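You operate a simulated robot arm through the tools that you are given. There is no shell and no other tool. Be economical: measure what you need, move in short steps, check, and stop when the job is done.

Carry out the task below with a simulated two-armed robot. There is one attempt and no reset: what you move stays moved.

Task
Wipe the brown spatula by the sink on the yellow wiping pad, then soak it in the soak tub.
Fine: lay it in the tub basket, lid shut till the film is soft; used pad into the sink.

It is judged by the outcome, as a careful person would: the job done as asked, and still so three seconds after it is handed in. It fails if anything else is knocked over, pushed out of place, dropped, spilled or broken. Lids that push on must go on centred and level and be pressed home; caps that screw on are set level and turned clockwise until they are tight.

Robot
Two 7-joint arms with two-finger parallel grippers on one trunk, on a base that drives. Base frame: it is fixed to the floor where the robot stands at the start and does not move with it; the origin is under the middle of the robot, x ahead of it, y to its left, z up; the surface under the hand at the start is at about z = 903. Readings come in mm, rad, newtons and seconds.
The left shoulder is at the start at [70, 130, 1212], the right one opposite. With the tool pointing down near the work surface each hand reaches from about 220 to 520 mm from the robot's upright axis, wherever it stands, measured 20 degrees to its own side. Places, roughly: sink bowl [600, -400, 800]; soak tub lid [600, 0, 1000]; tub basket [600, 0, 900]; yellow wiping pad (7x5x3 cm) [400, 0, 900]. Payload 1.57 kg a hand.
The tool frame of a hand sits at the grasp point between the pads (the TCP): z along the fingers, y along the line on which they close. The tips reach 30 mm beyond it. Largest opening 80 mm; finger width 17, thickness 12; the body of the gripper, 40 by 82 mm, starts 80 mm behind the TCP.
Orientation is that of the tool frame in the base frame, as a unit quaternion [w, x, y, z]. With the fingers straight down and closing along the base's y, the tool's x points along the base's -x, its y along +y and its z along -z.

Tools
- The arms move only by the tool apply_moves. It takes "left_moves", "right_moves" or both (then of equal length, played together; a hand with none holds still); each is a list of rows, each a list of 7 numbers: the turn, a rotation vector about the tool's x, y, z in rad, then the shift along the tool's x, y, z in mm, then the opening, from 0 (shut) to 1 (fully open). In form: [[wx, wy, wz, dx, dy, dz, fingers], ...]. A call has 1 to 20 rows; each row is the pose to reach, as a shift and turn from the pose commanded when the call began, along the tool's axes at that moment. Rows are played at 5 a second. More than 50 mm and 0.15 rad between two rows, or a gripper value outside its range, and nothing of the call is played. A pose out of reach is approached as far as the arm can. The call stops where the force on the tool passes 40 N (or 10 N more than at its start, if that is more) or the arm is blocked; 0.2 s more then pass. Each finger travels about 108 mm/s and halts on what it meets, pressing with about 32 N; the grip force reading is that of the motor and also rises with nothing between the fingers. The clock runs only during rows and for 0.2 s after the last one: add rows that repeat a pose to give the fingers time. The reply holds the time, the measured pose of the TCP, the force on the tool along the base axes, the opening and the grip force, in the units named above and with some noise, with the torque about the TCP (base axes, N m) and any sound that the robot's microphone picked up, and new pictures: "views" is both (left out), scene, wrist or none (wrist: the cameras of the hands that moved).
- Cameras (640 x 400 px; columns grow to the right, rows downward): "scene" is now at [139.5, 21.2, 1438.6]; the picture's right is [0.24, -0.97, 0.00], its down [-0.66, -0.17, -0.73] and it looks along [0.71, 0.18, -0.68] (base axes); focal length 259 px, centre (320, 200). "left" rides on the left gripper at [72, 7, -122] in its tool frame; the picture's right is [-0.09, 1.00, 0.00], its down [-0.84, -0.08, -0.54] and it looks along [-0.54, -0.05, 0.84] (tool axes); focal length 238 px, centre (320, 200). "right" rides on the right gripper at [72, -7, -122] in its tool frame; the picture's right is [0.09, 1.00, 0.00], its down [-0.84, 0.08, -0.54] and it looks along [-0.54, 0.05, 0.84] (tool axes); focal length 238 px, centre (320, 200). There is no depth. A picture from a camera that has moved, and an enlarged one, comes with that camera's place and axes in the base frame and with its lens. The place of the scene camera against the robot may be out by one fixed shift of up to 18 mm in any direction.
- slide_trunk(by): slides the trunk up (or, below 0, down) by that many mm; the arms and the scene camera ride with it, the base frame stays. It gives what a move gives, with no picture.
- base_move(legs): drives the robot by 1 to 6 legs, each [ahead, left, turn to the left] in mm, mm and rad, along the robot's own axes; the way and the turn of a leg run together, so that a leg with both is an arc; at most 1500 mm and 3.142 rad a leg. The arms and the cameras ride along, it lands a little off, and it stops where it bumps. It gives what a move gives, and a new picture of the scene camera.
- turn_head(pan, tilt): turns the head with the scene camera to pan (to the left, within 1.501 rad either way) and tilt (down, from -0.506 to 1.204), counted from straight ahead of the robot. It gives what a move gives, and a new picture of the scene camera.
- inspect(camera, box): a new picture of the part [left, top, right, bottom] of that camera's present view, enlarged. The clock stands still meanwhile.
- close_job(): hands the job in; it is judged then, once.

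Work in short steps. Places have to be worked out from the pictures, the camera data and where the tool is seen: move nearer, look again, correct. Check each grasp and each placing, and mend what went wrong. You have 120 turns and 260 pictures in all, those below and enlarged ones among them. Open the grippers and draw the arms clear of the work before you hand the job in, unless the task says otherwise; then end with one line.

The tools are called after "Request:" by a JSON object that holds its "name" and its "arguments". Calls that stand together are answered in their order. apply_moves: Moves the arms, as the interface text tells. Its arguments: {"type":"object","properties":{"left_moves":{"type":"array","items":{"type":"array","items":{"type":"number"}}},"right_moves":{"type":"array","items":{"type":"array","items":{"type":"number"}}},"views":{"type":"string","enum":["both","scene","wrist","none"]}},"required":[]} The other tools are called the same way: slide_trunk (by) slides the trunk up or down; base_move (legs) drives the base; turn_head (pan, tilt) turns the head that bears the scene camera; inspect (camera, box) takes an enlarged picture of a part of a camera's view; close_job () hands the job in.

At the start:

```text
time: 0.0
left_position: [329.1, 188.1, 1149.4]
left_ee_rot: [0.0, 0.0, 1.0, 0.0]
left_ft_force: [0.8, -0.7, -0.1]
left_wrist_torque: [-0.01, -0.01, -0.02]
left_finger_gap: 79.9
left_grasp_force: 0.0
right_position: [445.7, -91.3, 999.8]
right_ee_rot: [0.001, 0.0, 1.0, 0.001]
right_ft_force: [-0.6, -0.5, 0.1]
right_wrist_torque: [0.01, 0.01, -0.04]
right_finger_gap: 80.1
right_grasp_force: 0.0
trunk travel left (down, up): [-850.0, 90.0]
robot x, y, heading: [-0.2, -1.2, -0.005]
head pan, tilt: [0.246, 0.75]
```

scene: 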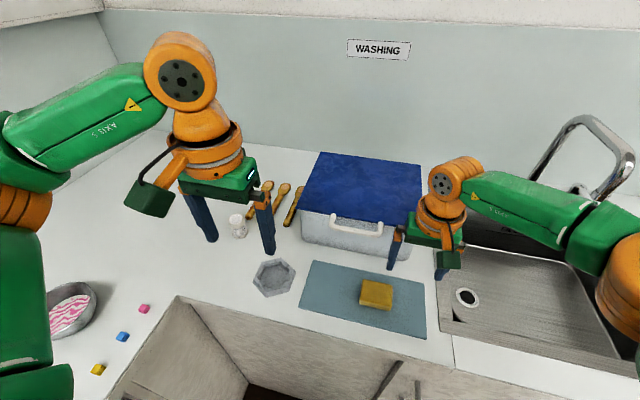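
right: 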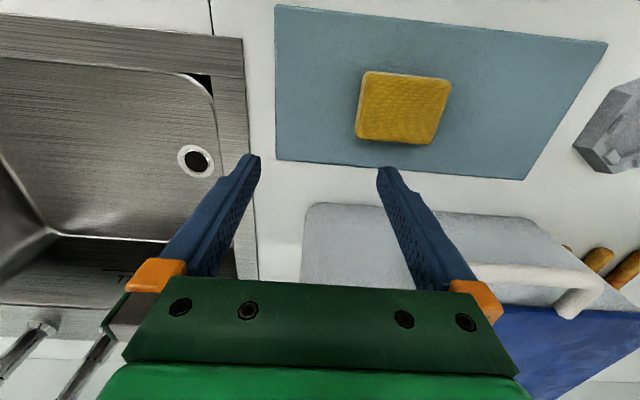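
left: 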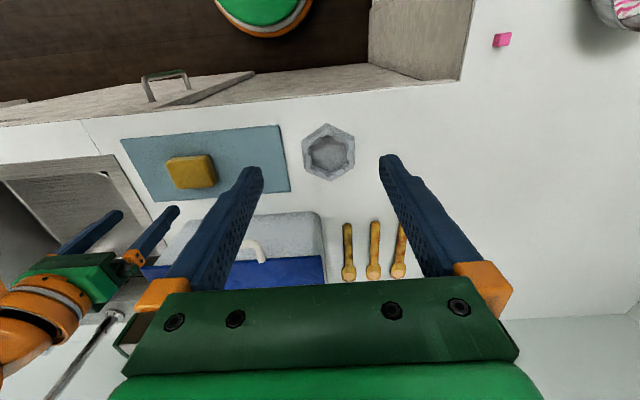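

The spatula by the sink isn't visible yet (the three yellow tools are left of the tub). I'll turn the head towards the sink to look.

Request:
{"name": "turn_head", "arguments": {"pan": -0.5, "tilt": 0.7}}

Request:
{"name": "inspect", "arguments": {"camera": "left", "box": [120, 100, 440, 300]}}

```text
time: 1.1
left_position: [329.3, 188.2, 1149.9]
left_ee_rot: [-0.001, 0.0, 1.0, 0.0]
left_ft_force: [-0.7, 0.4, -0.5]
left_wrist_torque: [0.02, -0.01, 0.01]
left_finger_gap: 79.9
left_grasp_force: 0.0
right_position: [444.8, -91.3, 1000.1]
right_ee_rot: [0.0, 0.0, 1.0, 0.001]
right_ft_force: [-0.1, 0.0, -0.3]
right_wrist_torque: [-0.01, 0.01, -0.04]
right_finger_gap: 80.0
right_grasp_force: 0.0
trunk travel left (down, up): [-850.0, 90.0]
robot x, y, heading: [2.0, -0.7, 0.001]
head pan, tilt: [-0.499, 0.7]
camera scene: at [133.7, -39.5, 1442.8], right [-0.48, -0.88, 0.0], down [-0.57, 0.31, -0.76], along [0.67, -0.37, -0.64], focal length 259 px, centre (320, 200)
```

scene: 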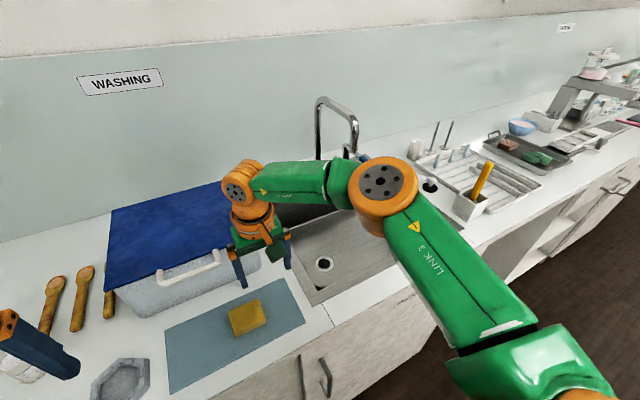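

```text
2.00 times, centred on (280, 200) of left
camera zoom: at [257.2, 195.0, 1271.2], right [0.09, 1.0, 0.0], down [0.84, -0.08, 0.54], along [0.54, -0.05, -0.84], focal length 477 px, centre (400, 200)
```

zoom: 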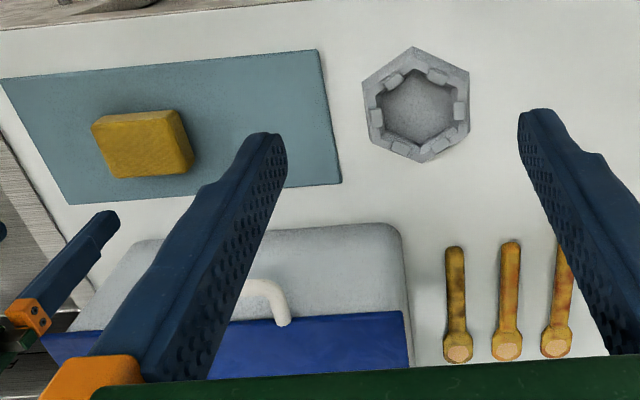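

Let me enlarge the three tools and the drying area.

Request:
{"name": "inspect", "arguments": {"camera": "scene", "box": [0, 240, 160, 340]}}

Request:
{"name": "inspect", "arguments": {"camera": "scene", "box": [380, 90, 580, 215]}}

Request:
{"name": "inspect", "arguments": {"camera": "left", "box": [320, 205, 430, 285]}}

```text
4.00 times, centred on (80, 290) of scene
camera zoom: at [133.7, -39.5, 1442.8], right [-0.48, -0.88, 0.0], down [-0.57, 0.31, -0.76], along [0.67, -0.37, -0.64], focal length 1036 px, centre (1280, -160)
```

zoom: 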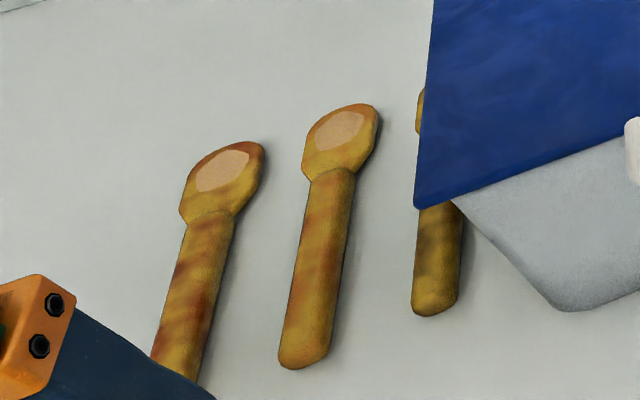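

```text
3.20 times, centred on (480, 152) of scene
camera zoom: at [133.7, -39.5, 1442.8], right [-0.48, -0.88, 0.0], down [-0.57, 0.31, -0.76], along [0.67, -0.37, -0.64], focal length 828 px, centre (-192, 352)
```

zoom: 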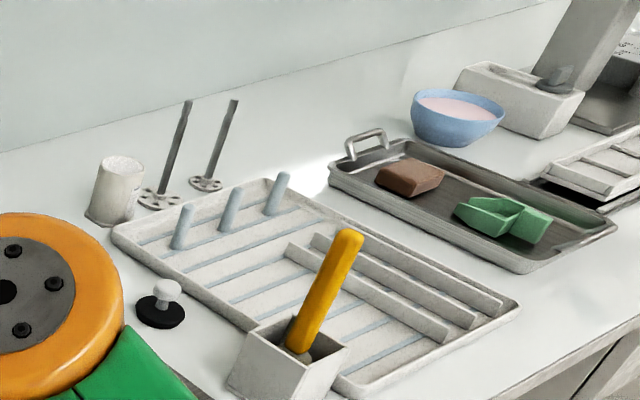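

```text
5.00 times, centred on (375, 245) of left
camera zoom: at [257.2, 195.0, 1271.2], right [0.09, 1.0, 0.0], down [0.84, -0.08, 0.54], along [0.54, -0.05, -0.84], focal length 1192 px, centre (45, -25)
```

zoom: 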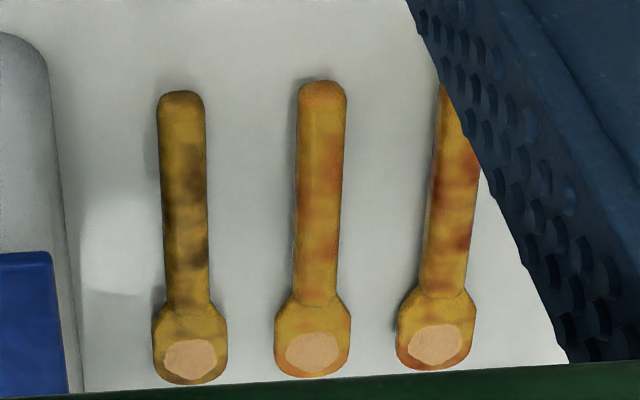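

Candidates: three spatulas left of the tub, and something in the cup. I'll enlarge the tub, and raise/retract the right arm to see the sink.

Request:
{"name": "apply_moves", "arguments": {"right_moves": [[0, 0, 0, 40, 0, -20, 1], [0, 0, 0, 80, 0, -40, 1], [0, 0, 0, 120, 0, -80, 1], [0, 0, 0, 150, 0, -120, 1]], "views": "both"}}

Request:
{"name": "inspect", "arguments": {"camera": "scene", "box": [90, 170, 330, 320]}}

```text
refused: row 3 steps farther than a row can; nothing moved
```

```text
2.67 times, centred on (210, 245) of scene
camera zoom: at [133.7, -39.5, 1442.8], right [-0.48, -0.88, 0.0], down [-0.57, 0.31, -0.76], along [0.67, -0.37, -0.64], focal length 690 px, centre (613, 80)
```

zoom: 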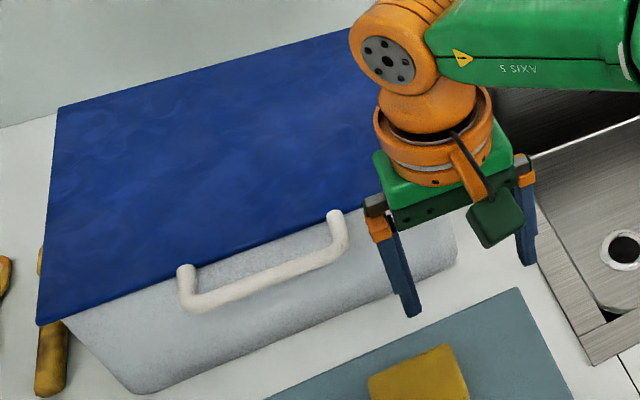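

The tub lid is a blue plate with a bail handle at the front, likely hinged at the back. Retract the right arm with smaller steps.

Request:
{"name": "apply_moves", "arguments": {"right_moves": [[0, 0, 0, 35, -10, -20, 1], [0, 0, 0, 70, -20, -50, 1], [0, 0, 0, 105, -30, -80, 1], [0, 0, 0, 130, -40, -115, 1]], "views": "both"}}

```text
time: 2.1
left_position: [327.9, 187.0, 1150.0]
left_ee_rot: [0.001, 0.0, 1.0, -0.001]
left_ft_force: [-0.6, 0.6, 0.2]
left_wrist_torque: [0.0, 0.02, -0.01]
left_finger_gap: 79.8
left_grasp_force: 0.0
right_position: [311.8, -135.2, 1118.3]
right_ee_rot: [0.002, 0.001, 1.0, -0.002]
right_ft_force: [-0.7, 0.1, 0.0]
right_wrist_torque: [0.01, 0.0, 0.01]
right_finger_gap: 79.9
right_grasp_force: 0.1
trunk travel left (down, up): [-850.0, 90.0]
robot x, y, heading: [0.4, 1.0, 0.001]
head pan, tilt: [-0.499, 0.7]
camera scene: at [132.0, -40.1, 1442.9], right [-0.48, -0.88, 0.0], down [-0.56, 0.31, -0.77], along [0.67, -0.37, -0.64], focal length 259 px, centre (320, 200)
camera right: at [240.0, -141.9, 1239.2], right [-0.09, 1.0, 0.0], down [0.84, 0.08, 0.54], along [0.54, 0.05, -0.84], focal length 238 px, centre (320, 200)
```

scene: 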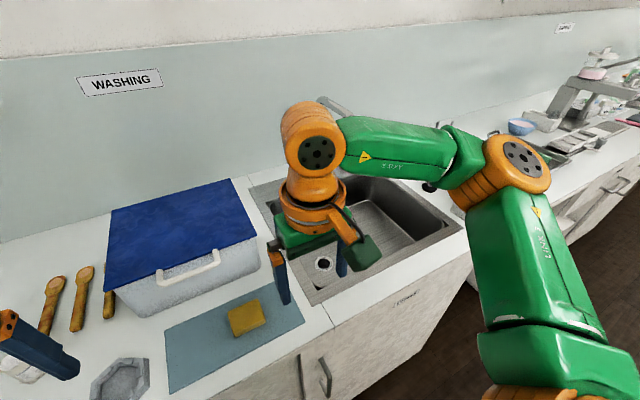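
right: 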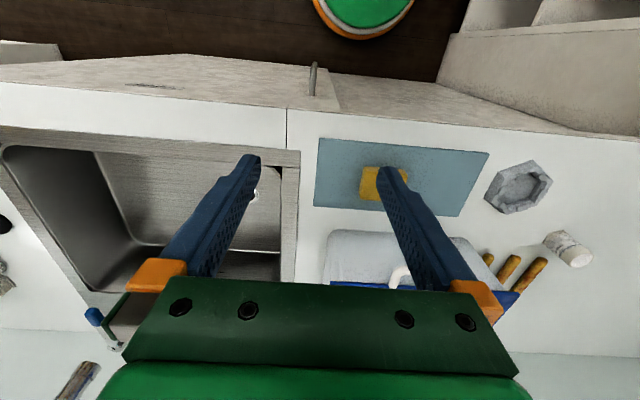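

Sink is empty; the spatulas left of the tub are the candidates. Move the left hand back and aside and look with the head.

Request:
{"name": "apply_moves", "arguments": {"left_moves": [[0, 0, 0, 10, 40, 0, 1], [0, 0, 0, 20, 80, 0, 1]], "views": "wrist"}}

Request:
{"name": "turn_head", "arguments": {"pan": 0.1, "tilt": 0.8}}

Request:
{"name": "inspect", "arguments": {"camera": "scene", "box": [180, 150, 340, 250]}}

Request:
{"name": "inspect", "arguments": {"camera": "left", "box": [180, 180, 340, 280]}}

```text
time: 2.7
left_position: [306.2, 270.6, 1148.0]
left_ee_rot: [0.001, 0.0, 1.0, -0.001]
left_ft_force: [0.7, 0.0, 0.1]
left_wrist_torque: [-0.02, -0.05, 0.01]
left_finger_gap: 80.0
left_grasp_force: 0.0
right_position: [312.5, -133.3, 1118.4]
right_ee_rot: [0.002, 0.0, 1.0, 0.0]
right_ft_force: [0.3, -0.6, 0.0]
right_wrist_torque: [-0.02, -0.04, 0.0]
right_finger_gap: 80.0
right_grasp_force: 0.0
trunk travel left (down, up): [-850.0, 90.0]
robot x, y, heading: [-0.1, -0.5, 0.002]
head pan, tilt: [-0.499, 0.7]
camera left: at [234.2, 278.9, 1270.3], right [0.09, 1.0, 0.0], down [0.84, -0.08, 0.54], along [0.54, -0.05, -0.84], focal length 238 px, centre (320, 200)
```

left: 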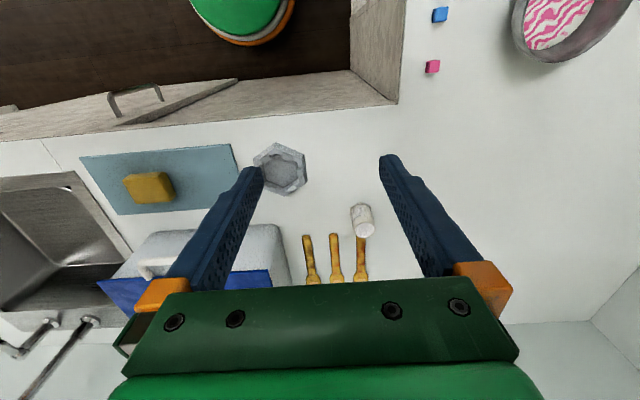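

```text
time: 3.7
left_position: [307.5, 267.8, 1148.2]
left_ee_rot: [0.0, 0.0, 1.0, 0.0]
left_ft_force: [-0.3, -0.2, -0.7]
left_wrist_torque: [0.04, -0.01, -0.04]
left_finger_gap: 80.1
left_grasp_force: 0.2
right_position: [313.3, -135.1, 1117.1]
right_ee_rot: [0.001, 0.0, 1.0, 0.0]
right_ft_force: [0.4, 0.3, -0.7]
right_wrist_torque: [0.0, -0.03, 0.02]
right_finger_gap: 80.0
right_grasp_force: 0.0
trunk travel left (down, up): [-850.0, 90.0]
robot x, y, heading: [-1.8, -1.0, -0.001]
head pan, tilt: [0.099, 0.799]
camera scene: at [139.5, 8.7, 1434.5], right [0.1, -1.0, 0.0], down [-0.71, -0.07, -0.7], along [0.69, 0.07, -0.72], focal length 259 px, centre (320, 200)
```

scene: 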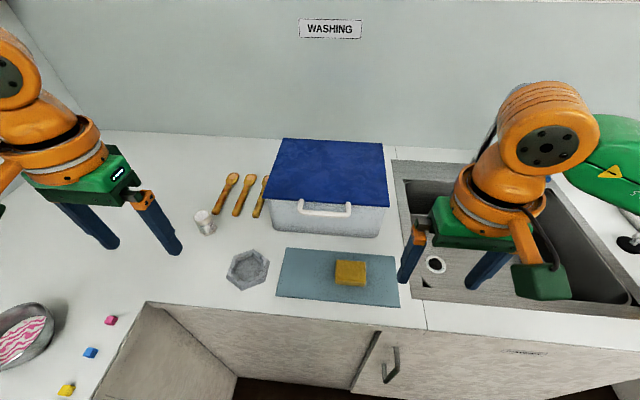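

```text
4.00 times, centred on (260, 200) of scene
camera zoom: at [139.5, 8.7, 1434.5], right [0.1, -1.0, 0.0], down [-0.71, -0.07, -0.7], along [0.69, 0.07, -0.72], focal length 1036 px, centre (560, 200)
```

zoom: 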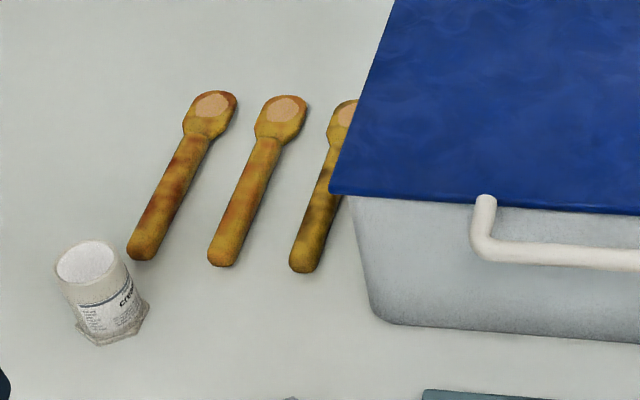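

```text
4.00 times, centred on (260, 230) of left
camera zoom: at [236.6, 275.6, 1270.5], right [0.09, 1.0, 0.0], down [0.84, -0.08, 0.54], along [0.54, -0.05, -0.84], focal length 953 px, centre (560, 80)
```

zoom: 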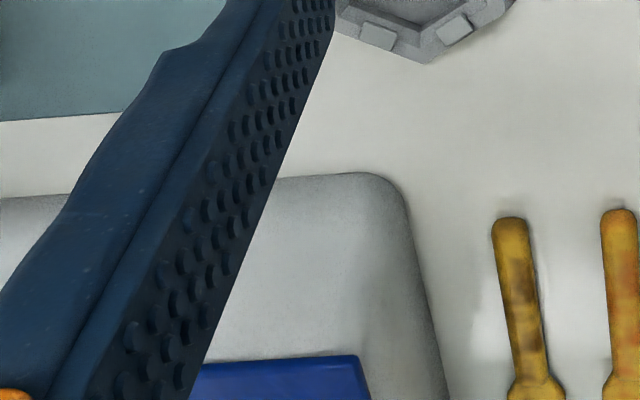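

The brown-stained spatula is the one nearest the tub, around x 560–710, y ≈ 215, partly under the lid's overhang. It's beyond the downward reach, so I'll drive ahead a little.

Request:
{"name": "base_move", "arguments": {"legs": [[110, 0, 0]]}}

```text
time: 4.9
left_position: [417.5, 267.9, 1150.8]
left_ee_rot: [0.002, 0.0, 1.0, 0.0]
left_ft_force: [-0.9, -0.1, -0.9]
left_wrist_torque: [-0.01, 0.01, 0.03]
left_finger_gap: 79.9
left_grasp_force: 0.0
right_position: [425.0, -133.7, 1119.1]
right_ee_rot: [0.003, -0.001, 1.0, 0.001]
right_ft_force: [-0.9, 0.5, -0.4]
right_wrist_torque: [-0.01, -0.01, 0.02]
right_finger_gap: 79.9
right_grasp_force: 0.1
trunk travel left (down, up): [-850.0, 90.0]
robot x, y, heading: [112.4, 2.2, 0.005]
head pan, tilt: [0.099, 0.799]
camera scene: at [248.4, 9.0, 1435.0], right [0.1, -0.99, 0.0], down [-0.71, -0.07, -0.7], along [0.7, 0.07, -0.71], focal length 259 px, centre (320, 200)
```

scene: 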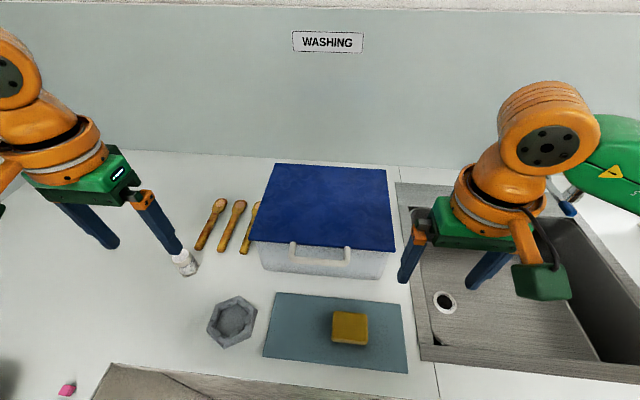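

Base moved 112 mm. Move the left hand toward the spatulas at height and view them with the wrist camera.

Request:
{"name": "apply_moves", "arguments": {"left_moves": [[0, 0, 0, -20, -20, 20, 0.6], [0, 0, 0, -40, -40, 40, 0.6]], "views": "wrist"}}

Request:
{"name": "inspect", "arguments": {"camera": "left", "box": [200, 120, 440, 270]}}

```text
time: 5.5
left_position: [462.0, 231.1, 1110.3]
left_ee_rot: [0.0, -0.001, 1.0, 0.0]
left_ft_force: [-0.2, -0.1, 0.6]
left_wrist_torque: [0.0, 0.02, -0.01]
left_finger_gap: 48.0
left_grasp_force: 0.0
right_position: [427.7, -134.8, 1116.2]
right_ee_rot: [0.001, -0.001, 1.0, 0.001]
right_ft_force: [-0.1, -0.4, 0.2]
right_wrist_torque: [0.02, -0.02, 0.03]
right_finger_gap: 79.8
right_grasp_force: 0.0
trunk travel left (down, up): [-850.0, 90.0]
robot x, y, heading: [112.2, 3.3, -0.001]
head pan, tilt: [0.099, 0.799]
camera left: at [390.7, 238.3, 1231.7], right [0.09, 1.0, 0.0], down [0.84, -0.08, 0.54], along [0.54, -0.05, -0.84], focal length 238 px, centre (320, 200)
```

left: 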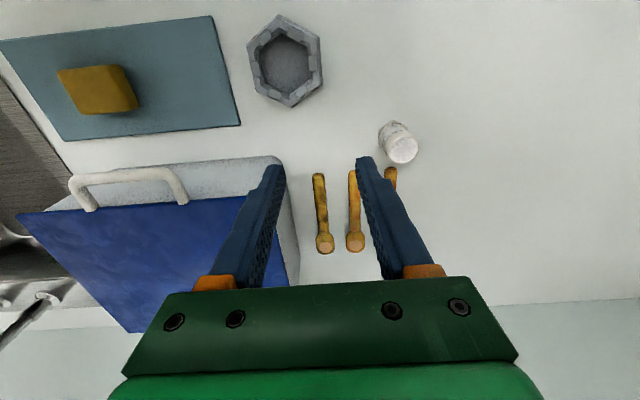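

```text
2.67 times, centred on (320, 195) of left
camera zoom: at [390.7, 238.3, 1231.7], right [0.09, 1.0, 0.0], down [0.84, -0.08, 0.54], along [0.54, -0.05, -0.84], focal length 636 px, centre (320, 213)
```

zoom: 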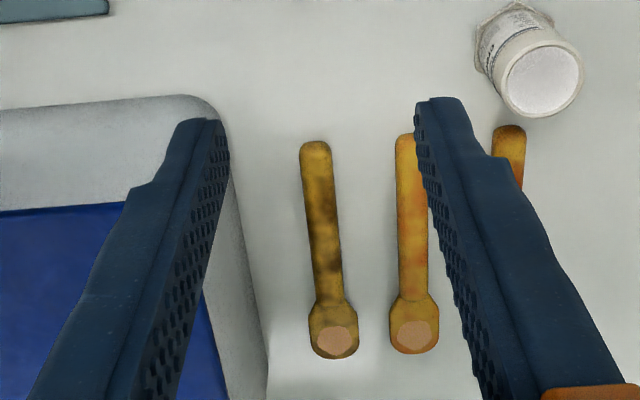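

Brown spatula: handle x 553–665, y≈220, head to ~712; neighbours 54 mm apart and tub wall ~y 165. I'll approach with the hand pitched forward and leaning slightly away from the tub.

Request:
{"name": "apply_moves", "arguments": {"left_moves": [[0.04, -0.1, 0, -28, -2, 25, 0.55], [0.08, -0.2, 0, -56, -4, 50, 0.55], [0.11, -0.3, 0, -85, -6, 80, 0.55], [0.15, -0.4, 0, -113, -7, 115, 0.55]], "views": "both"}}

```text
time: 6.5
left_position: [574.9, 225.5, 995.5]
left_ee_rot: [0.198, 0.0, 0.977, -0.075]
left_ft_force: [0.8, -0.2, 0.2]
left_wrist_torque: [0.0, 0.02, -0.01]
left_finger_gap: 44.1
left_grasp_force: 0.1
right_position: [428.2, -133.4, 1116.6]
right_ee_rot: [0.001, -0.001, 1.0, 0.0]
right_ft_force: [0.7, 0.5, -0.3]
right_wrist_torque: [0.0, 0.03, 0.02]
right_finger_gap: 79.9
right_grasp_force: 0.1
trunk travel left (down, up): [-850.0, 90.0]
robot x, y, heading: [115.9, -0.3, 0.002]
head pan, tilt: [0.099, 0.799]
camera scene: at [254.3, 9.9, 1434.5], right [0.1, -0.99, 0.0], down [-0.71, -0.07, -0.7], along [0.69, 0.07, -0.72], focal length 259 px, centre (320, 200)
camera left: at [461.7, 247.1, 1076.7], right [0.11, 0.99, -0.11], down [0.56, 0.03, 0.83], along [0.82, -0.15, -0.55], focal length 238 px, centre (320, 200)
```

scene: 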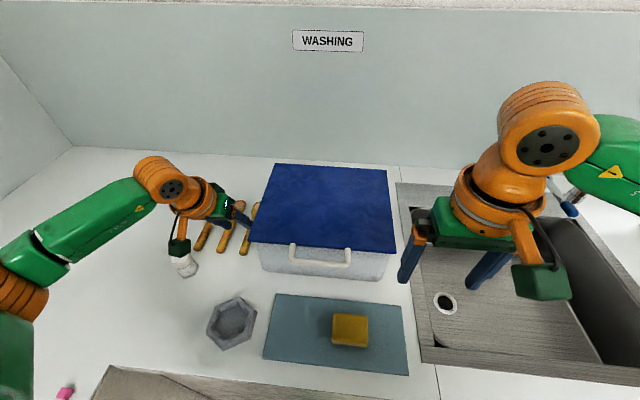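
left: 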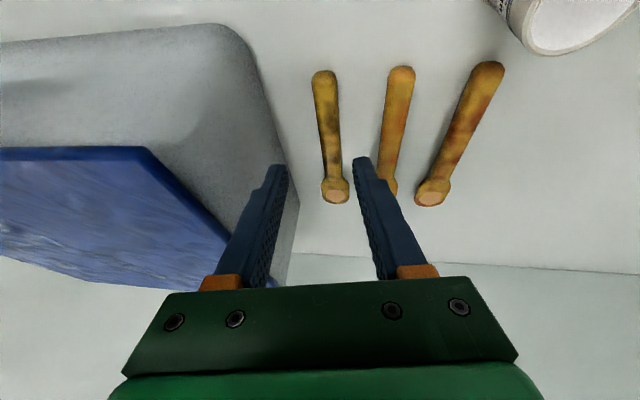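

The estimates agree (handle y ≈ 221). Descend straight down to have the tips just above the counter, watching force.

Request:
{"name": "apply_moves", "arguments": {"left_moves": [[0, 0, 0, 8, 4, 24, 0.55], [0, 0, 0, 15, 7, 44, 0.55], [0, 0, 0, 17.5, 8, 52, 0.55], [0, 0, 0, 17.5, 8, 52, 0.55]], "views": "both"}}

Request:
{"name": "inspect", "arguments": {"camera": "left", "box": [240, 100, 440, 225]}}

```text
time: 7.5
left_position: [579.6, 223.1, 939.4]
left_ee_rot: [0.198, 0.0, 0.977, -0.075]
left_ft_force: [-0.7, 0.3, 0.0]
left_wrist_torque: [0.0, -0.01, -0.01]
left_finger_gap: 44.0
left_grasp_force: 0.0
right_position: [427.6, -133.9, 1116.8]
right_ee_rot: [0.001, -0.001, 1.0, 0.001]
right_ft_force: [0.0, -0.2, -0.5]
right_wrist_torque: [0.01, 0.04, 0.0]
right_finger_gap: 79.9
right_grasp_force: 0.0
trunk travel left (down, up): [-850.0, 90.0]
robot x, y, heading: [113.2, 2.3, 0.002]
head pan, tilt: [0.099, 0.799]
camera scene: at [253.2, 9.1, 1434.6], right [0.1, -0.99, 0.0], down [-0.71, -0.07, -0.7], along [0.69, 0.07, -0.72], focal length 259 px, centre (320, 200)
camera left: at [465.9, 244.6, 1022.1], right [0.11, 0.99, -0.11], down [0.56, 0.03, 0.83], along [0.82, -0.15, -0.55], focal length 238 px, centre (320, 200)
```

scene: 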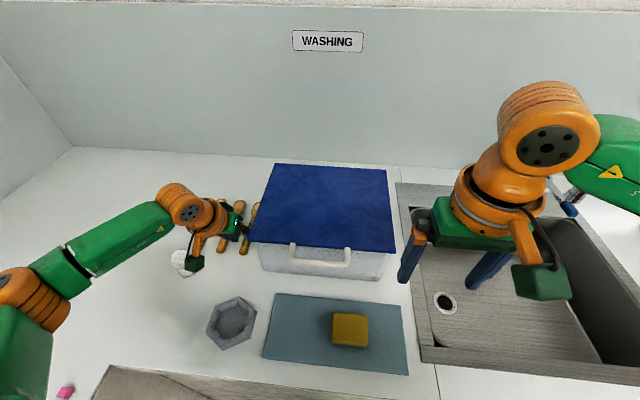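
left: 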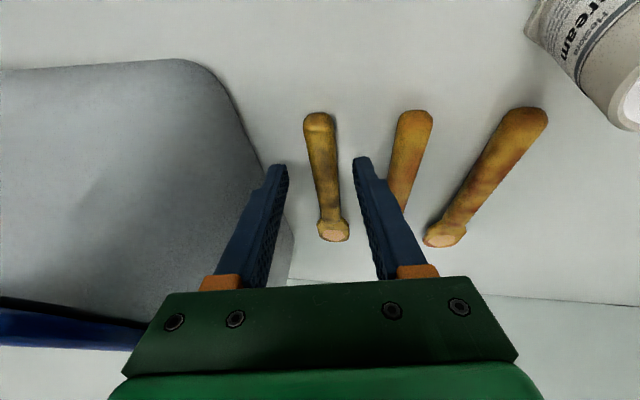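

```text
3.20 times, centred on (340, 162) of left
camera zoom: at [465.9, 244.6, 1022.1], right [0.11, 0.99, -0.11], down [0.56, 0.03, 0.83], along [0.82, -0.15, -0.55], focal length 763 px, centre (256, 320)
```

zoom: 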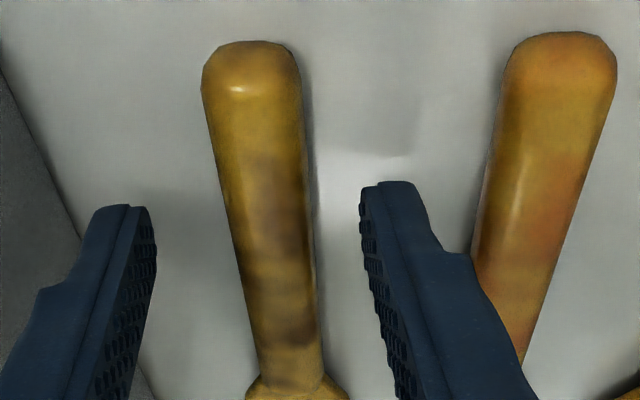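

The handle is centred between the fingers. Lower 3 mm more and close.

Request:
{"name": "apply_moves", "arguments": {"left_moves": [[0, 0, 0, 1.2, 0.4, 2.7, 0.55], [0, 0, 0, 1.2, 0.4, 2.7, 0.3], [0, 0, 0, 1.2, 0.4, 2.7, 0], [0, 0, 0, 1.2, 0.4, 2.7, 0], [0, 0, 0, 1.2, 0.4, 2.7, 0]], "views": "wrist"}}

```text
time: 8.7
left_position: [579.8, 222.0, 938.4]
left_ee_rot: [0.199, -0.001, 0.977, -0.074]
left_ft_force: [0.5, 0.8, 3.5]
left_wrist_torque: [0.01, 0.01, -0.01]
left_finger_gap: 17.9
left_grasp_force: 32.1
right_position: [427.9, -133.7, 1116.3]
right_ee_rot: [0.0, -0.002, 1.0, 0.0]
right_ft_force: [-0.2, -0.9, 0.2]
right_wrist_torque: [0.0, -0.01, -0.01]
right_finger_gap: 80.0
right_grasp_force: 0.0
trunk travel left (down, up): [-850.0, 90.0]
robot x, y, heading: [114.4, 1.0, 0.002]
head pan, tilt: [0.099, 0.799]
camera left: at [466.0, 244.7, 1019.1], right [0.11, 0.99, -0.11], down [0.56, 0.03, 0.83], along [0.82, -0.15, -0.55], focal length 238 px, centre (320, 200)
```

left: 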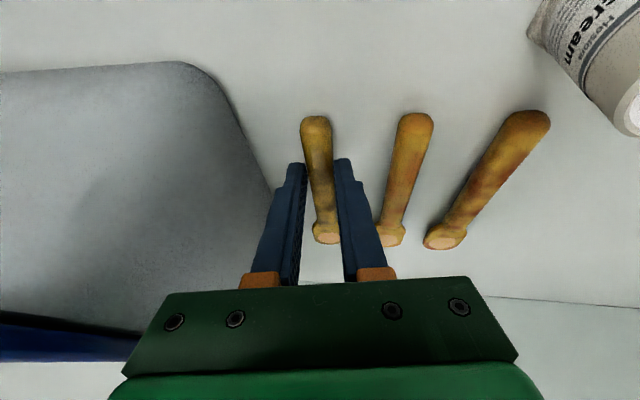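

Grip holds at 17.9 mm. Lift straight up 130 mm.

Request:
{"name": "apply_moves", "arguments": {"left_moves": [[0, 0, 0, -8, -3, -18, 0], [0, 0, 0, -20, -7, -45, 0], [0, 0, 0, -36, -13, -82, 0], [0, 0, 0, -52, -19, -118, 0], [0, 0, 0, -56, -20, -128, 0]], "views": "both"}}

```text
time: 9.9
left_position: [581.2, 221.8, 1077.6]
left_ee_rot: [0.198, -0.001, 0.977, -0.075]
left_ft_force: [0.3, 0.0, -1.2]
left_wrist_torque: [0.0, 0.06, 0.01]
left_finger_gap: 17.7
left_grasp_force: 32.0
right_position: [428.4, -134.4, 1117.4]
right_ee_rot: [0.001, -0.001, 1.0, 0.001]
right_ft_force: [0.5, 0.2, -0.6]
right_wrist_torque: [-0.03, -0.03, -0.02]
right_finger_gap: 79.9
right_grasp_force: 0.0
trunk travel left (down, up): [-850.0, 90.0]
robot x, y, heading: [111.6, 0.5, 0.005]
head pan, tilt: [0.099, 0.799]
camera scene: at [253.4, 9.2, 1434.5], right [0.1, -0.99, 0.0], down [-0.71, -0.07, -0.7], along [0.69, 0.07, -0.72], focal length 259 px, centre (320, 200)
camera left: at [468.3, 244.1, 1159.5], right [0.11, 0.99, -0.11], down [0.56, 0.03, 0.83], along [0.82, -0.16, -0.55], focal length 238 px, centre (320, 200)
```

scene: 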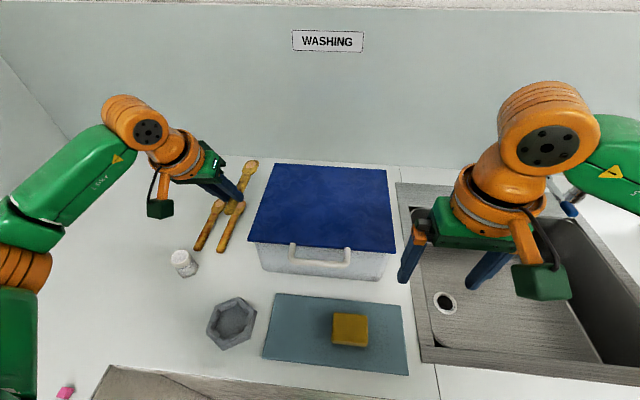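
left: 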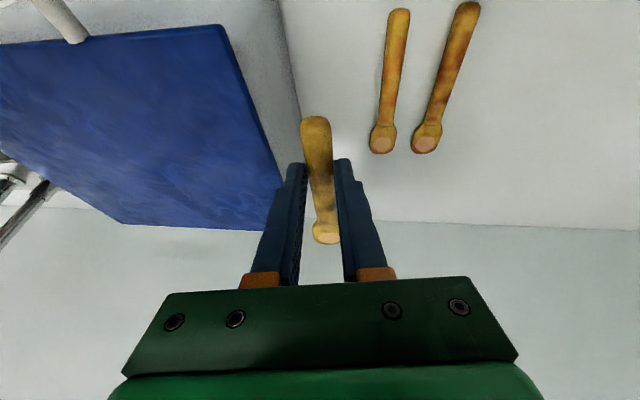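

Spatula held firmly. I'll swing it back to hover left of the pad with the blade pointing toward the pad (yaw −90°).

Request:
{"name": "apply_moves", "arguments": {"left_moves": [[0.052, 0.019, 0.119, 13, -9, -4.5, 0], [0.105, 0.038, 0.238, 26, -18, -9, 0], [0.157, 0.057, 0.357, 39, -27, -13.5, 0], [0.209, 0.076, 0.476, 52, -35.5, -18, 0], [0.262, 0.095, 0.595, 65, -44, -22, 0], [0.314, 0.115, 0.715, 77.5, -53, -27, 0], [0.366, 0.134, 0.834, 90, -62, -31, 0], [0.419, 0.153, 0.953, 103, -71, -36, 0], [0.471, 0.172, 1.072, 116, -80, -40, 0], [0.523, 0.191, 1.191, 129, -89, -45, 0], [0.576, 0.21, 1.31, 142, -97.5, -49, 0], [0.628, 0.229, 1.429, 155, -106.4, -53.6, 0]], "views": "both"}}

```text
time: 12.5
left_position: [346.7, 75.7, 1107.1]
left_ee_rot: [0.087, 0.691, 0.689, -0.2]
left_ft_force: [-0.1, -0.5, -0.3]
left_wrist_torque: [0.03, 0.0, 0.0]
left_finger_gap: 18.0
left_grasp_force: 32.4
left hand out of reach, approached as far as the arm can: row 5, 6, 7, 8, 9, 10, 11, 12
right_position: [428.0, -134.3, 1117.1]
right_ee_rot: [0.0, -0.001, 1.0, 0.0]
right_ft_force: [0.6, -0.6, -0.2]
right_wrist_torque: [-0.01, -0.03, 0.03]
right_finger_gap: 79.5
right_grasp_force: 0.1
trunk travel left (down, up): [-850.0, 90.0]
robot x, y, heading: [113.0, -0.3, 0.002]
head pan, tilt: [0.099, 0.799]
camera scene: at [253.0, 8.7, 1434.6], right [0.1, -0.99, 0.0], down [-0.71, -0.07, -0.7], along [0.69, 0.07, -0.72], focal length 259 px, centre (320, 200)
camera left: at [370.2, 190.0, 1186.6], right [0.99, -0.12, -0.12], down [0.03, -0.55, 0.83], along [-0.17, -0.83, -0.54], focal length 238 px, centre (320, 200)
```

scene: 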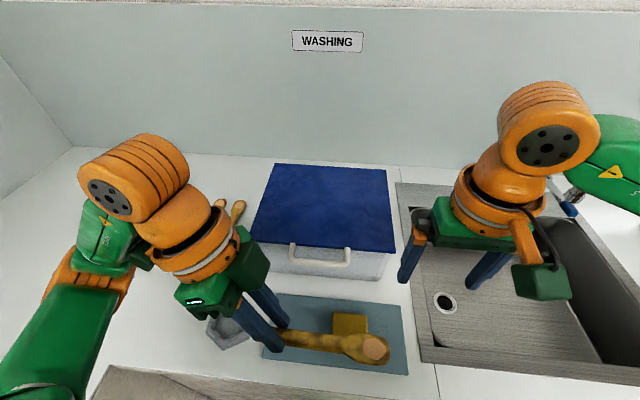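
left: 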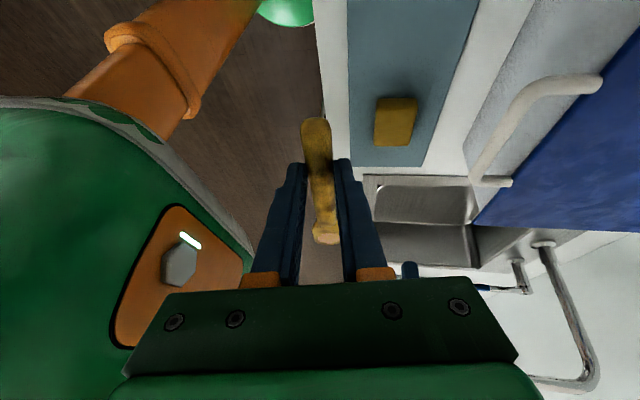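

The pose was partly out of reach so close to the trunk. I'll back the base up by 110 mm (spatula and hands are well above the counter).

Request:
{"name": "base_move", "arguments": {"legs": [[-110, 0, 0]]}}

Request:
{"name": "apply_moves", "arguments": {"left_moves": [[0, 0, 0, 0, 0, 0, 0]], "views": "wrist"}}

```text
time: 13.7
left_position: [243.7, 76.0, 1104.6]
left_ee_rot: [0.086, 0.69, 0.69, -0.202]
left_ft_force: [0.4, -0.4, 0.1]
left_wrist_torque: [0.03, 0.0, 0.0]
left_finger_gap: 17.8
left_grasp_force: 31.6
right_position: [325.8, -133.8, 1115.3]
right_ee_rot: [-0.001, -0.001, 1.0, 0.001]
right_ft_force: [-0.1, 0.2, -0.3]
right_wrist_torque: [-0.02, 0.0, -0.04]
right_finger_gap: 80.1
right_grasp_force: 0.0
trunk travel left (down, up): [-850.0, 90.0]
robot x, y, heading: [9.2, -1.7, -0.001]
head pan, tilt: [0.099, 0.799]
camera scene: at [152.0, 9.0, 1434.0], right [0.1, -0.99, 0.0], down [-0.72, -0.07, -0.69], along [0.69, 0.07, -0.72], focal length 259 px, centre (320, 200)
```

scene: 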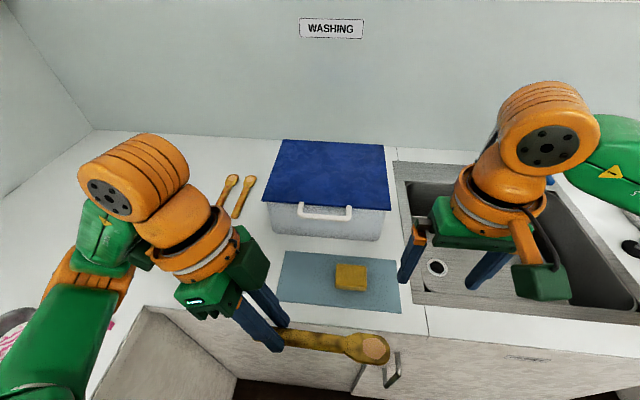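

```text
time: 14.1
left_position: [239.4, 76.4, 1106.6]
left_ee_rot: [0.088, 0.69, 0.69, -0.201]
left_ft_force: [0.3, 0.4, -0.8]
left_wrist_torque: [0.01, 0.02, -0.02]
left_finger_gap: 17.8
left_grasp_force: 32.4
right_position: [323.3, -134.5, 1117.4]
right_ee_rot: [0.002, -0.002, 1.0, 0.0]
right_ft_force: [0.1, 0.8, 0.4]
right_wrist_torque: [0.03, -0.02, 0.0]
right_finger_gap: 79.9
right_grasp_force: 0.1
trunk travel left (down, up): [-850.0, 90.0]
robot x, y, heading: [5.0, -0.8, 0.001]
head pan, tilt: [0.099, 0.799]
camera left: at [264.1, 190.7, 1186.5], right [0.99, -0.12, -0.12], down [0.04, -0.55, 0.83], along [-0.16, -0.83, -0.54], focal length 238 px, centre (320, 200)
```

left: 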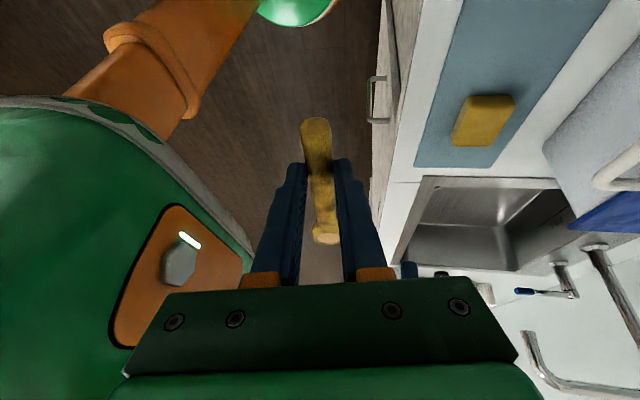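

Now move the left hand forward to (405, 118).

Request:
{"name": "apply_moves", "arguments": {"left_moves": [[0, 0, 0, 12, 41, -11, 0], [0, 0, 0, 24, 81, -21, 0], [0, 0, 0, 36, 122, -32, 0], [0, 0, 0, 47, 162.5, -42.5, 0]], "views": "both"}}

```text
time: 15.1
left_position: [253.0, 67.0, 1130.4]
left_ee_rot: [0.088, 0.69, 0.69, -0.2]
left_ft_force: [-0.7, 0.2, 0.2]
left_wrist_torque: [0.0, 0.03, -0.01]
left_finger_gap: 17.4
left_grasp_force: 31.5
left hand out of reach, approached as far as the arm can: row 1, 2, 3, 4
right_position: [321.4, -133.7, 1116.5]
right_ee_rot: [0.001, -0.001, 1.0, 0.001]
right_ft_force: [0.3, -0.4, -0.1]
right_wrist_torque: [0.02, -0.01, -0.04]
right_finger_gap: 79.8
right_grasp_force: 0.0
trunk travel left (down, up): [-850.0, 90.0]
robot x, y, heading: [8.3, 0.2, 0.001]
head pan, tilt: [0.099, 0.799]
camera scene: at [146.7, 9.4, 1434.6], right [0.1, -0.99, 0.0], down [-0.71, -0.07, -0.7], along [0.69, 0.07, -0.72], focal length 259 px, centre (320, 200)
camera left: at [276.8, 181.5, 1210.3], right [0.99, -0.12, -0.12], down [0.04, -0.55, 0.83], along [-0.16, -0.83, -0.54], focal length 238 px, centre (320, 200)
```

scene: 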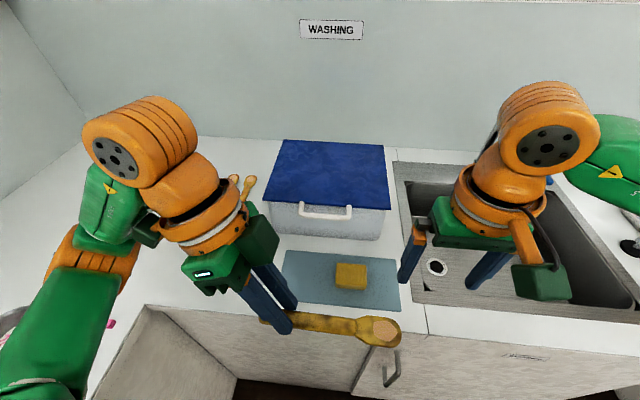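
left: 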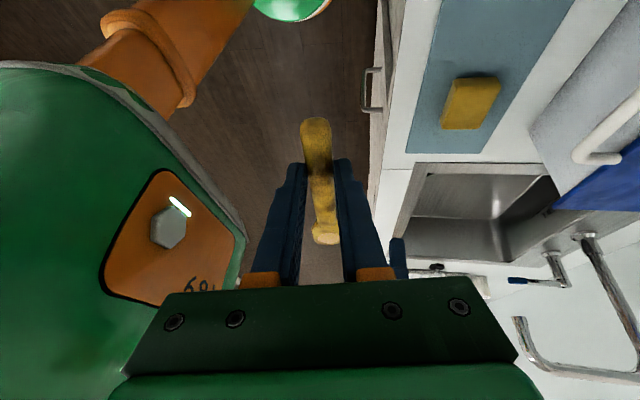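

The arm can't take that yaw. I'll swing the spatula back to pointing straight ahead and position using the base instead.

Request:
{"name": "apply_moves", "arguments": {"left_moves": [[-0.053, -0.021, -0.118, 4, 4, -2, 0], [-0.106, -0.041, -0.236, 8.5, 7.5, -5, 0], [-0.159, -0.062, -0.353, 13, 11, -7, 0], [-0.212, -0.082, -0.471, 17, 15, -9.5, 0], [-0.265, -0.103, -0.589, 21, 18.5, -12, 0], [-0.318, -0.124, -0.707, 25.5, 22, -14, 0], [-0.371, -0.144, -0.825, 30, 26, -16.6, 0], [-0.424, -0.165, -0.943, 34, 30, -19, 0], [-0.477, -0.185, -1.06, 38, 33.5, -21.4, 0], [-0.53, -0.206, -1.178, 42.5, 37, -23.7, 0], [-0.583, -0.226, -1.296, 47, 41, -26, 0], [-0.636, -0.247, -1.414, 51, 44.6, -28.5, 0]], "views": "both"}}

```text
time: 17.7
left_position: [306.8, 121.1, 1125.6]
left_ee_rot: [0.209, 0.0, 0.975, -0.077]
left_ft_force: [0.0, 0.1, 0.1]
left_wrist_torque: [-0.02, 0.03, -0.01]
left_finger_gap: 17.5
left_grasp_force: 32.0
right_position: [322.1, -133.1, 1116.2]
right_ee_rot: [0.0, 0.0, 1.0, 0.001]
right_ft_force: [-0.8, 0.6, -0.2]
right_wrist_torque: [0.01, 0.0, -0.01]
right_finger_gap: 79.8
right_grasp_force: 0.1
trunk travel left (down, up): [-850.0, 90.0]
robot x, y, heading: [7.2, -0.7, 0.002]
head pan, tilt: [0.099, 0.799]
camera scene: at [147.1, 8.9, 1434.5], right [0.1, -0.99, 0.0], down [-0.71, -0.07, -0.7], along [0.69, 0.07, -0.72], focal length 259 px, centre (320, 200)
camera left: at [192.4, 142.7, 1205.5], right [0.12, 0.99, -0.11], down [0.54, 0.03, 0.84], along [0.83, -0.16, -0.53], focal length 238 px, centre (320, 200)
```

scene: 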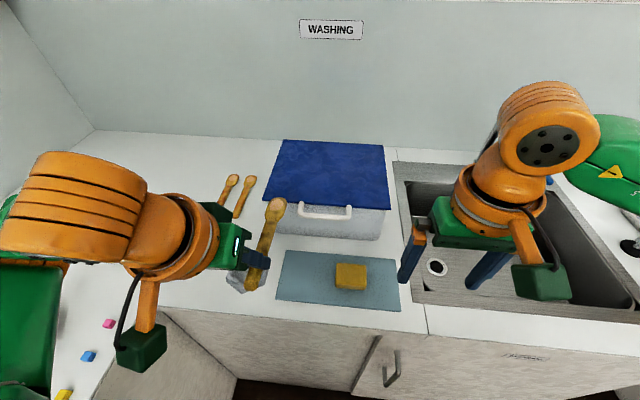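
left: 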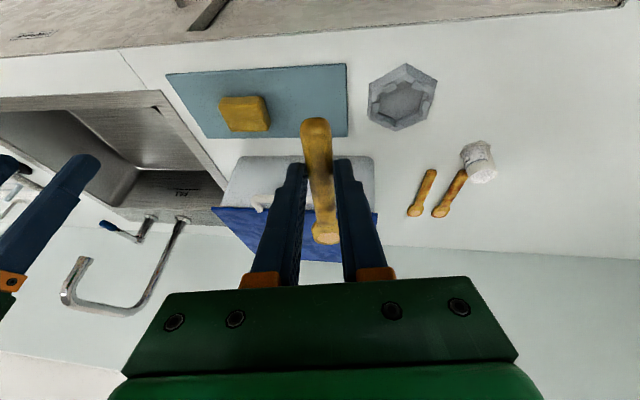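

Pad centre computed at about (398, −25). Shift the base 145 mm right so the spatula lines up with the pad.

Request:
{"name": "base_move", "arguments": {"legs": [[-10, -145, 0]]}}

Request:
{"name": "inspect", "arguments": {"camera": "left", "box": [200, 20, 440, 260]}}

```text
time: 19.0
left_position: [297.7, -19.6, 1126.7]
left_ee_rot: [0.209, 0.002, 0.975, -0.078]
left_ft_force: [-0.8, -0.2, -0.6]
left_wrist_torque: [-0.02, 0.06, -0.02]
left_finger_gap: 17.6
left_grasp_force: 32.2
right_position: [311.3, -274.3, 1117.0]
right_ee_rot: [0.001, 0.0, 1.0, 0.0]
right_ft_force: [-0.7, 0.4, 0.5]
right_wrist_torque: [-0.07, 0.01, -0.01]
right_finger_gap: 80.0
right_grasp_force: 0.0
trunk travel left (down, up): [-850.0, 90.0]
robot x, y, heading: [-3.0, -142.7, -0.001]
head pan, tilt: [0.099, 0.799]
camera scene: at [137.3, -130.0, 1434.5], right [0.1, -1.0, 0.0], down [-0.71, -0.07, -0.7], along [0.69, 0.07, -0.72], focal length 259 px, centre (320, 200)
```

scene: 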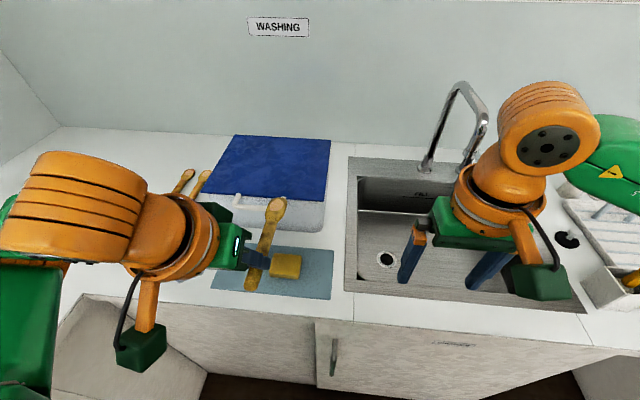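

```text
1.67 times, centred on (320, 140) of left
camera zoom: at [183.1, 3.2, 1204.9], right [0.12, 0.99, -0.11], down [0.54, 0.03, 0.84], along [0.83, -0.16, -0.53], focal length 397 px, centre (320, 300)
```

zoom: 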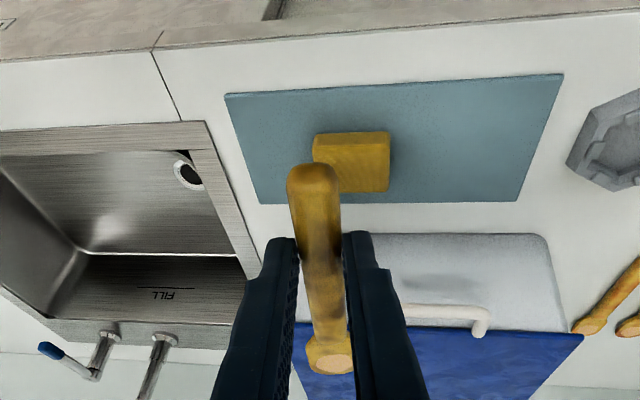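

The blade is ~110 mm ahead of the TCP. Descend to hover ~20 mm above the pad.

Request:
{"name": "apply_moves", "arguments": {"left_moves": [[0, 0, 0, 20, 6, 35, 0], [0, 0, 0, 40, 12.5, 69, 0], [0, 0, 0, 58, 18.5, 101, 0], [0, 0, 0, 70.5, 22.5, 122.6, 0]], "views": "both"}}

Request:
{"name": "inspect", "arguments": {"camera": "left", "box": [200, 20, 440, 260]}}

```text
time: 20.0
left_position: [315.6, -30.4, 975.7]
left_ee_rot: [0.207, 0.004, 0.975, -0.077]
left_ft_force: [0.5, 0.3, 1.0]
left_wrist_torque: [0.0, 0.03, -0.03]
left_finger_gap: 17.6
left_grasp_force: 32.1
left hand out of reach, approached as far as the arm can: row 1, 2, 3, 4
right_position: [310.7, -277.3, 1117.0]
right_ee_rot: [0.001, 0.001, 1.0, 0.0]
right_ft_force: [0.0, -0.3, -0.9]
right_wrist_torque: [-0.02, 0.0, 0.03]
right_finger_gap: 80.0
right_grasp_force: 0.1
trunk travel left (down, up): [-850.0, 90.0]
robot x, y, heading: [-3.1, -140.1, -0.006]
head pan, tilt: [0.099, 0.799]
camera scene: at [136.4, -133.7, 1434.6], right [0.1, -1.0, 0.0], down [-0.71, -0.07, -0.7], along [0.69, 0.07, -0.72], focal length 259 px, centre (320, 200)
camera left: at [200.6, -7.1, 1054.4], right [0.12, 0.99, -0.11], down [0.54, 0.03, 0.84], along [0.83, -0.16, -0.53], focal length 238 px, centre (320, 200)
```

scene: 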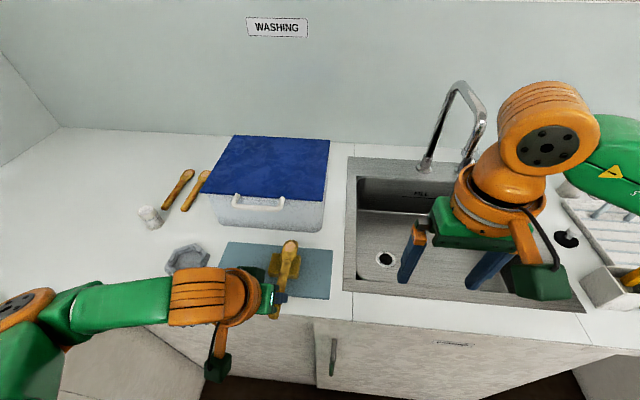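
left: 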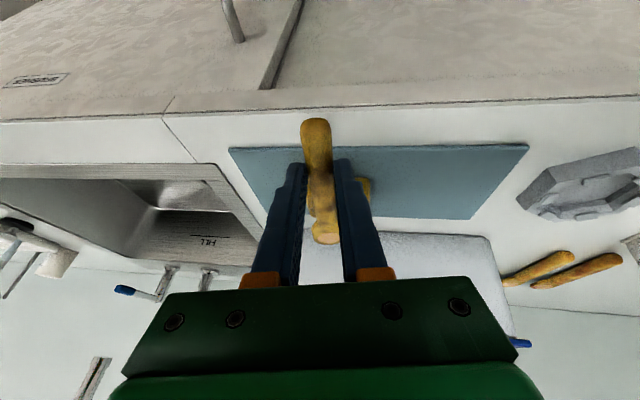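

```text
1.67 times, centred on (320, 140) of left
camera zoom: at [200.6, -7.1, 1054.4], right [0.12, 0.99, -0.11], down [0.54, 0.03, 0.84], along [0.83, -0.16, -0.53], focal length 397 px, centre (320, 300)
```

zoom: 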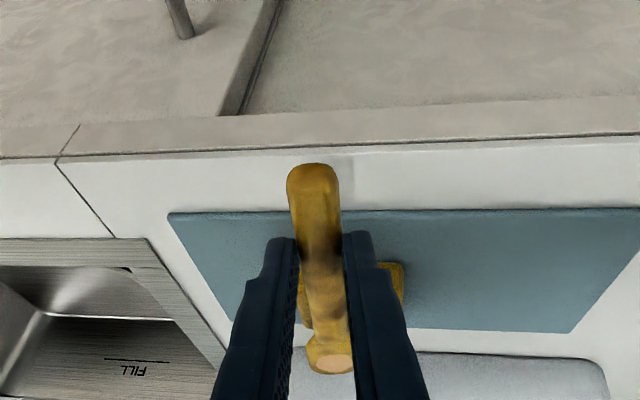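

Close-in reach limited it slightly. Back the base 60 mm so the arm works further out; height is fine (blade ~15 mm above pad), raise slightly first.

Request:
{"name": "apply_moves", "arguments": {"left_moves": [[0, 0, 0, -12, -4, -27, 0]], "views": "none"}}

Request:
{"name": "base_move", "arguments": {"legs": [[-70, 10, 0]]}}

```text
time: 20.4
left_position: [322.8, -32.1, 1005.5]
left_ee_rot: [0.208, 0.003, 0.975, -0.076]
left_ft_force: [-1.1, -1.3, 0.9]
left_wrist_torque: [0.0, 0.03, -0.02]
left_finger_gap: 17.9
left_grasp_force: 32.0
left hand out of reach, approached as far as the arm can: row 1
right_position: [311.0, -278.5, 1117.4]
right_ee_rot: [0.001, 0.001, 1.0, 0.001]
right_ft_force: [0.9, 0.1, 0.0]
right_wrist_torque: [0.04, 0.01, 0.01]
right_finger_gap: 80.4
right_grasp_force: 0.1
trunk travel left (down, up): [-850.0, 90.0]
robot x, y, heading: [-1.2, -138.9, -0.004]
head pan, tilt: [0.099, 0.799]
```

```text
time: 21.4
left_position: [256.0, -22.0, 1003.2]
left_ee_rot: [0.205, 0.004, 0.976, -0.076]
left_ft_force: [-0.2, 0.5, -0.7]
left_wrist_torque: [0.03, 0.05, 0.01]
left_finger_gap: 17.6
left_grasp_force: 31.6
right_position: [246.1, -269.8, 1115.6]
right_ee_rot: [-0.002, 0.001, 1.0, 0.001]
right_ft_force: [1.3, -0.2, 0.6]
right_wrist_torque: [0.02, 0.04, -0.03]
right_finger_gap: 80.0
right_grasp_force: 0.0
trunk travel left (down, up): [-850.0, 90.0]
robot x, y, heading: [-73.3, -132.3, -0.002]
head pan, tilt: [0.099, 0.799]
camera scene: at [74.2, -125.3, 1433.7], right [0.1, -1.0, 0.0], down [-0.72, -0.07, -0.69], along [0.69, 0.07, -0.72], focal length 259 px, centre (320, 200)
```

scene: 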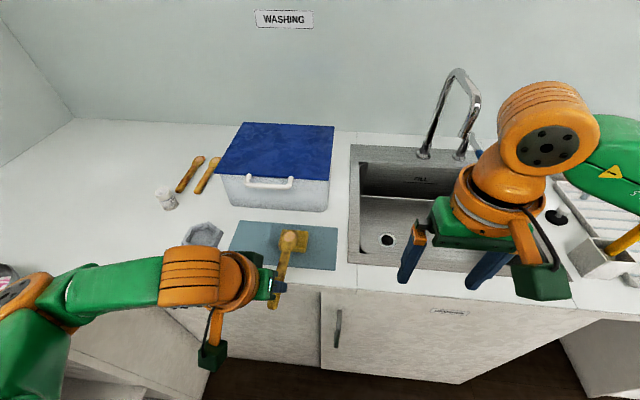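

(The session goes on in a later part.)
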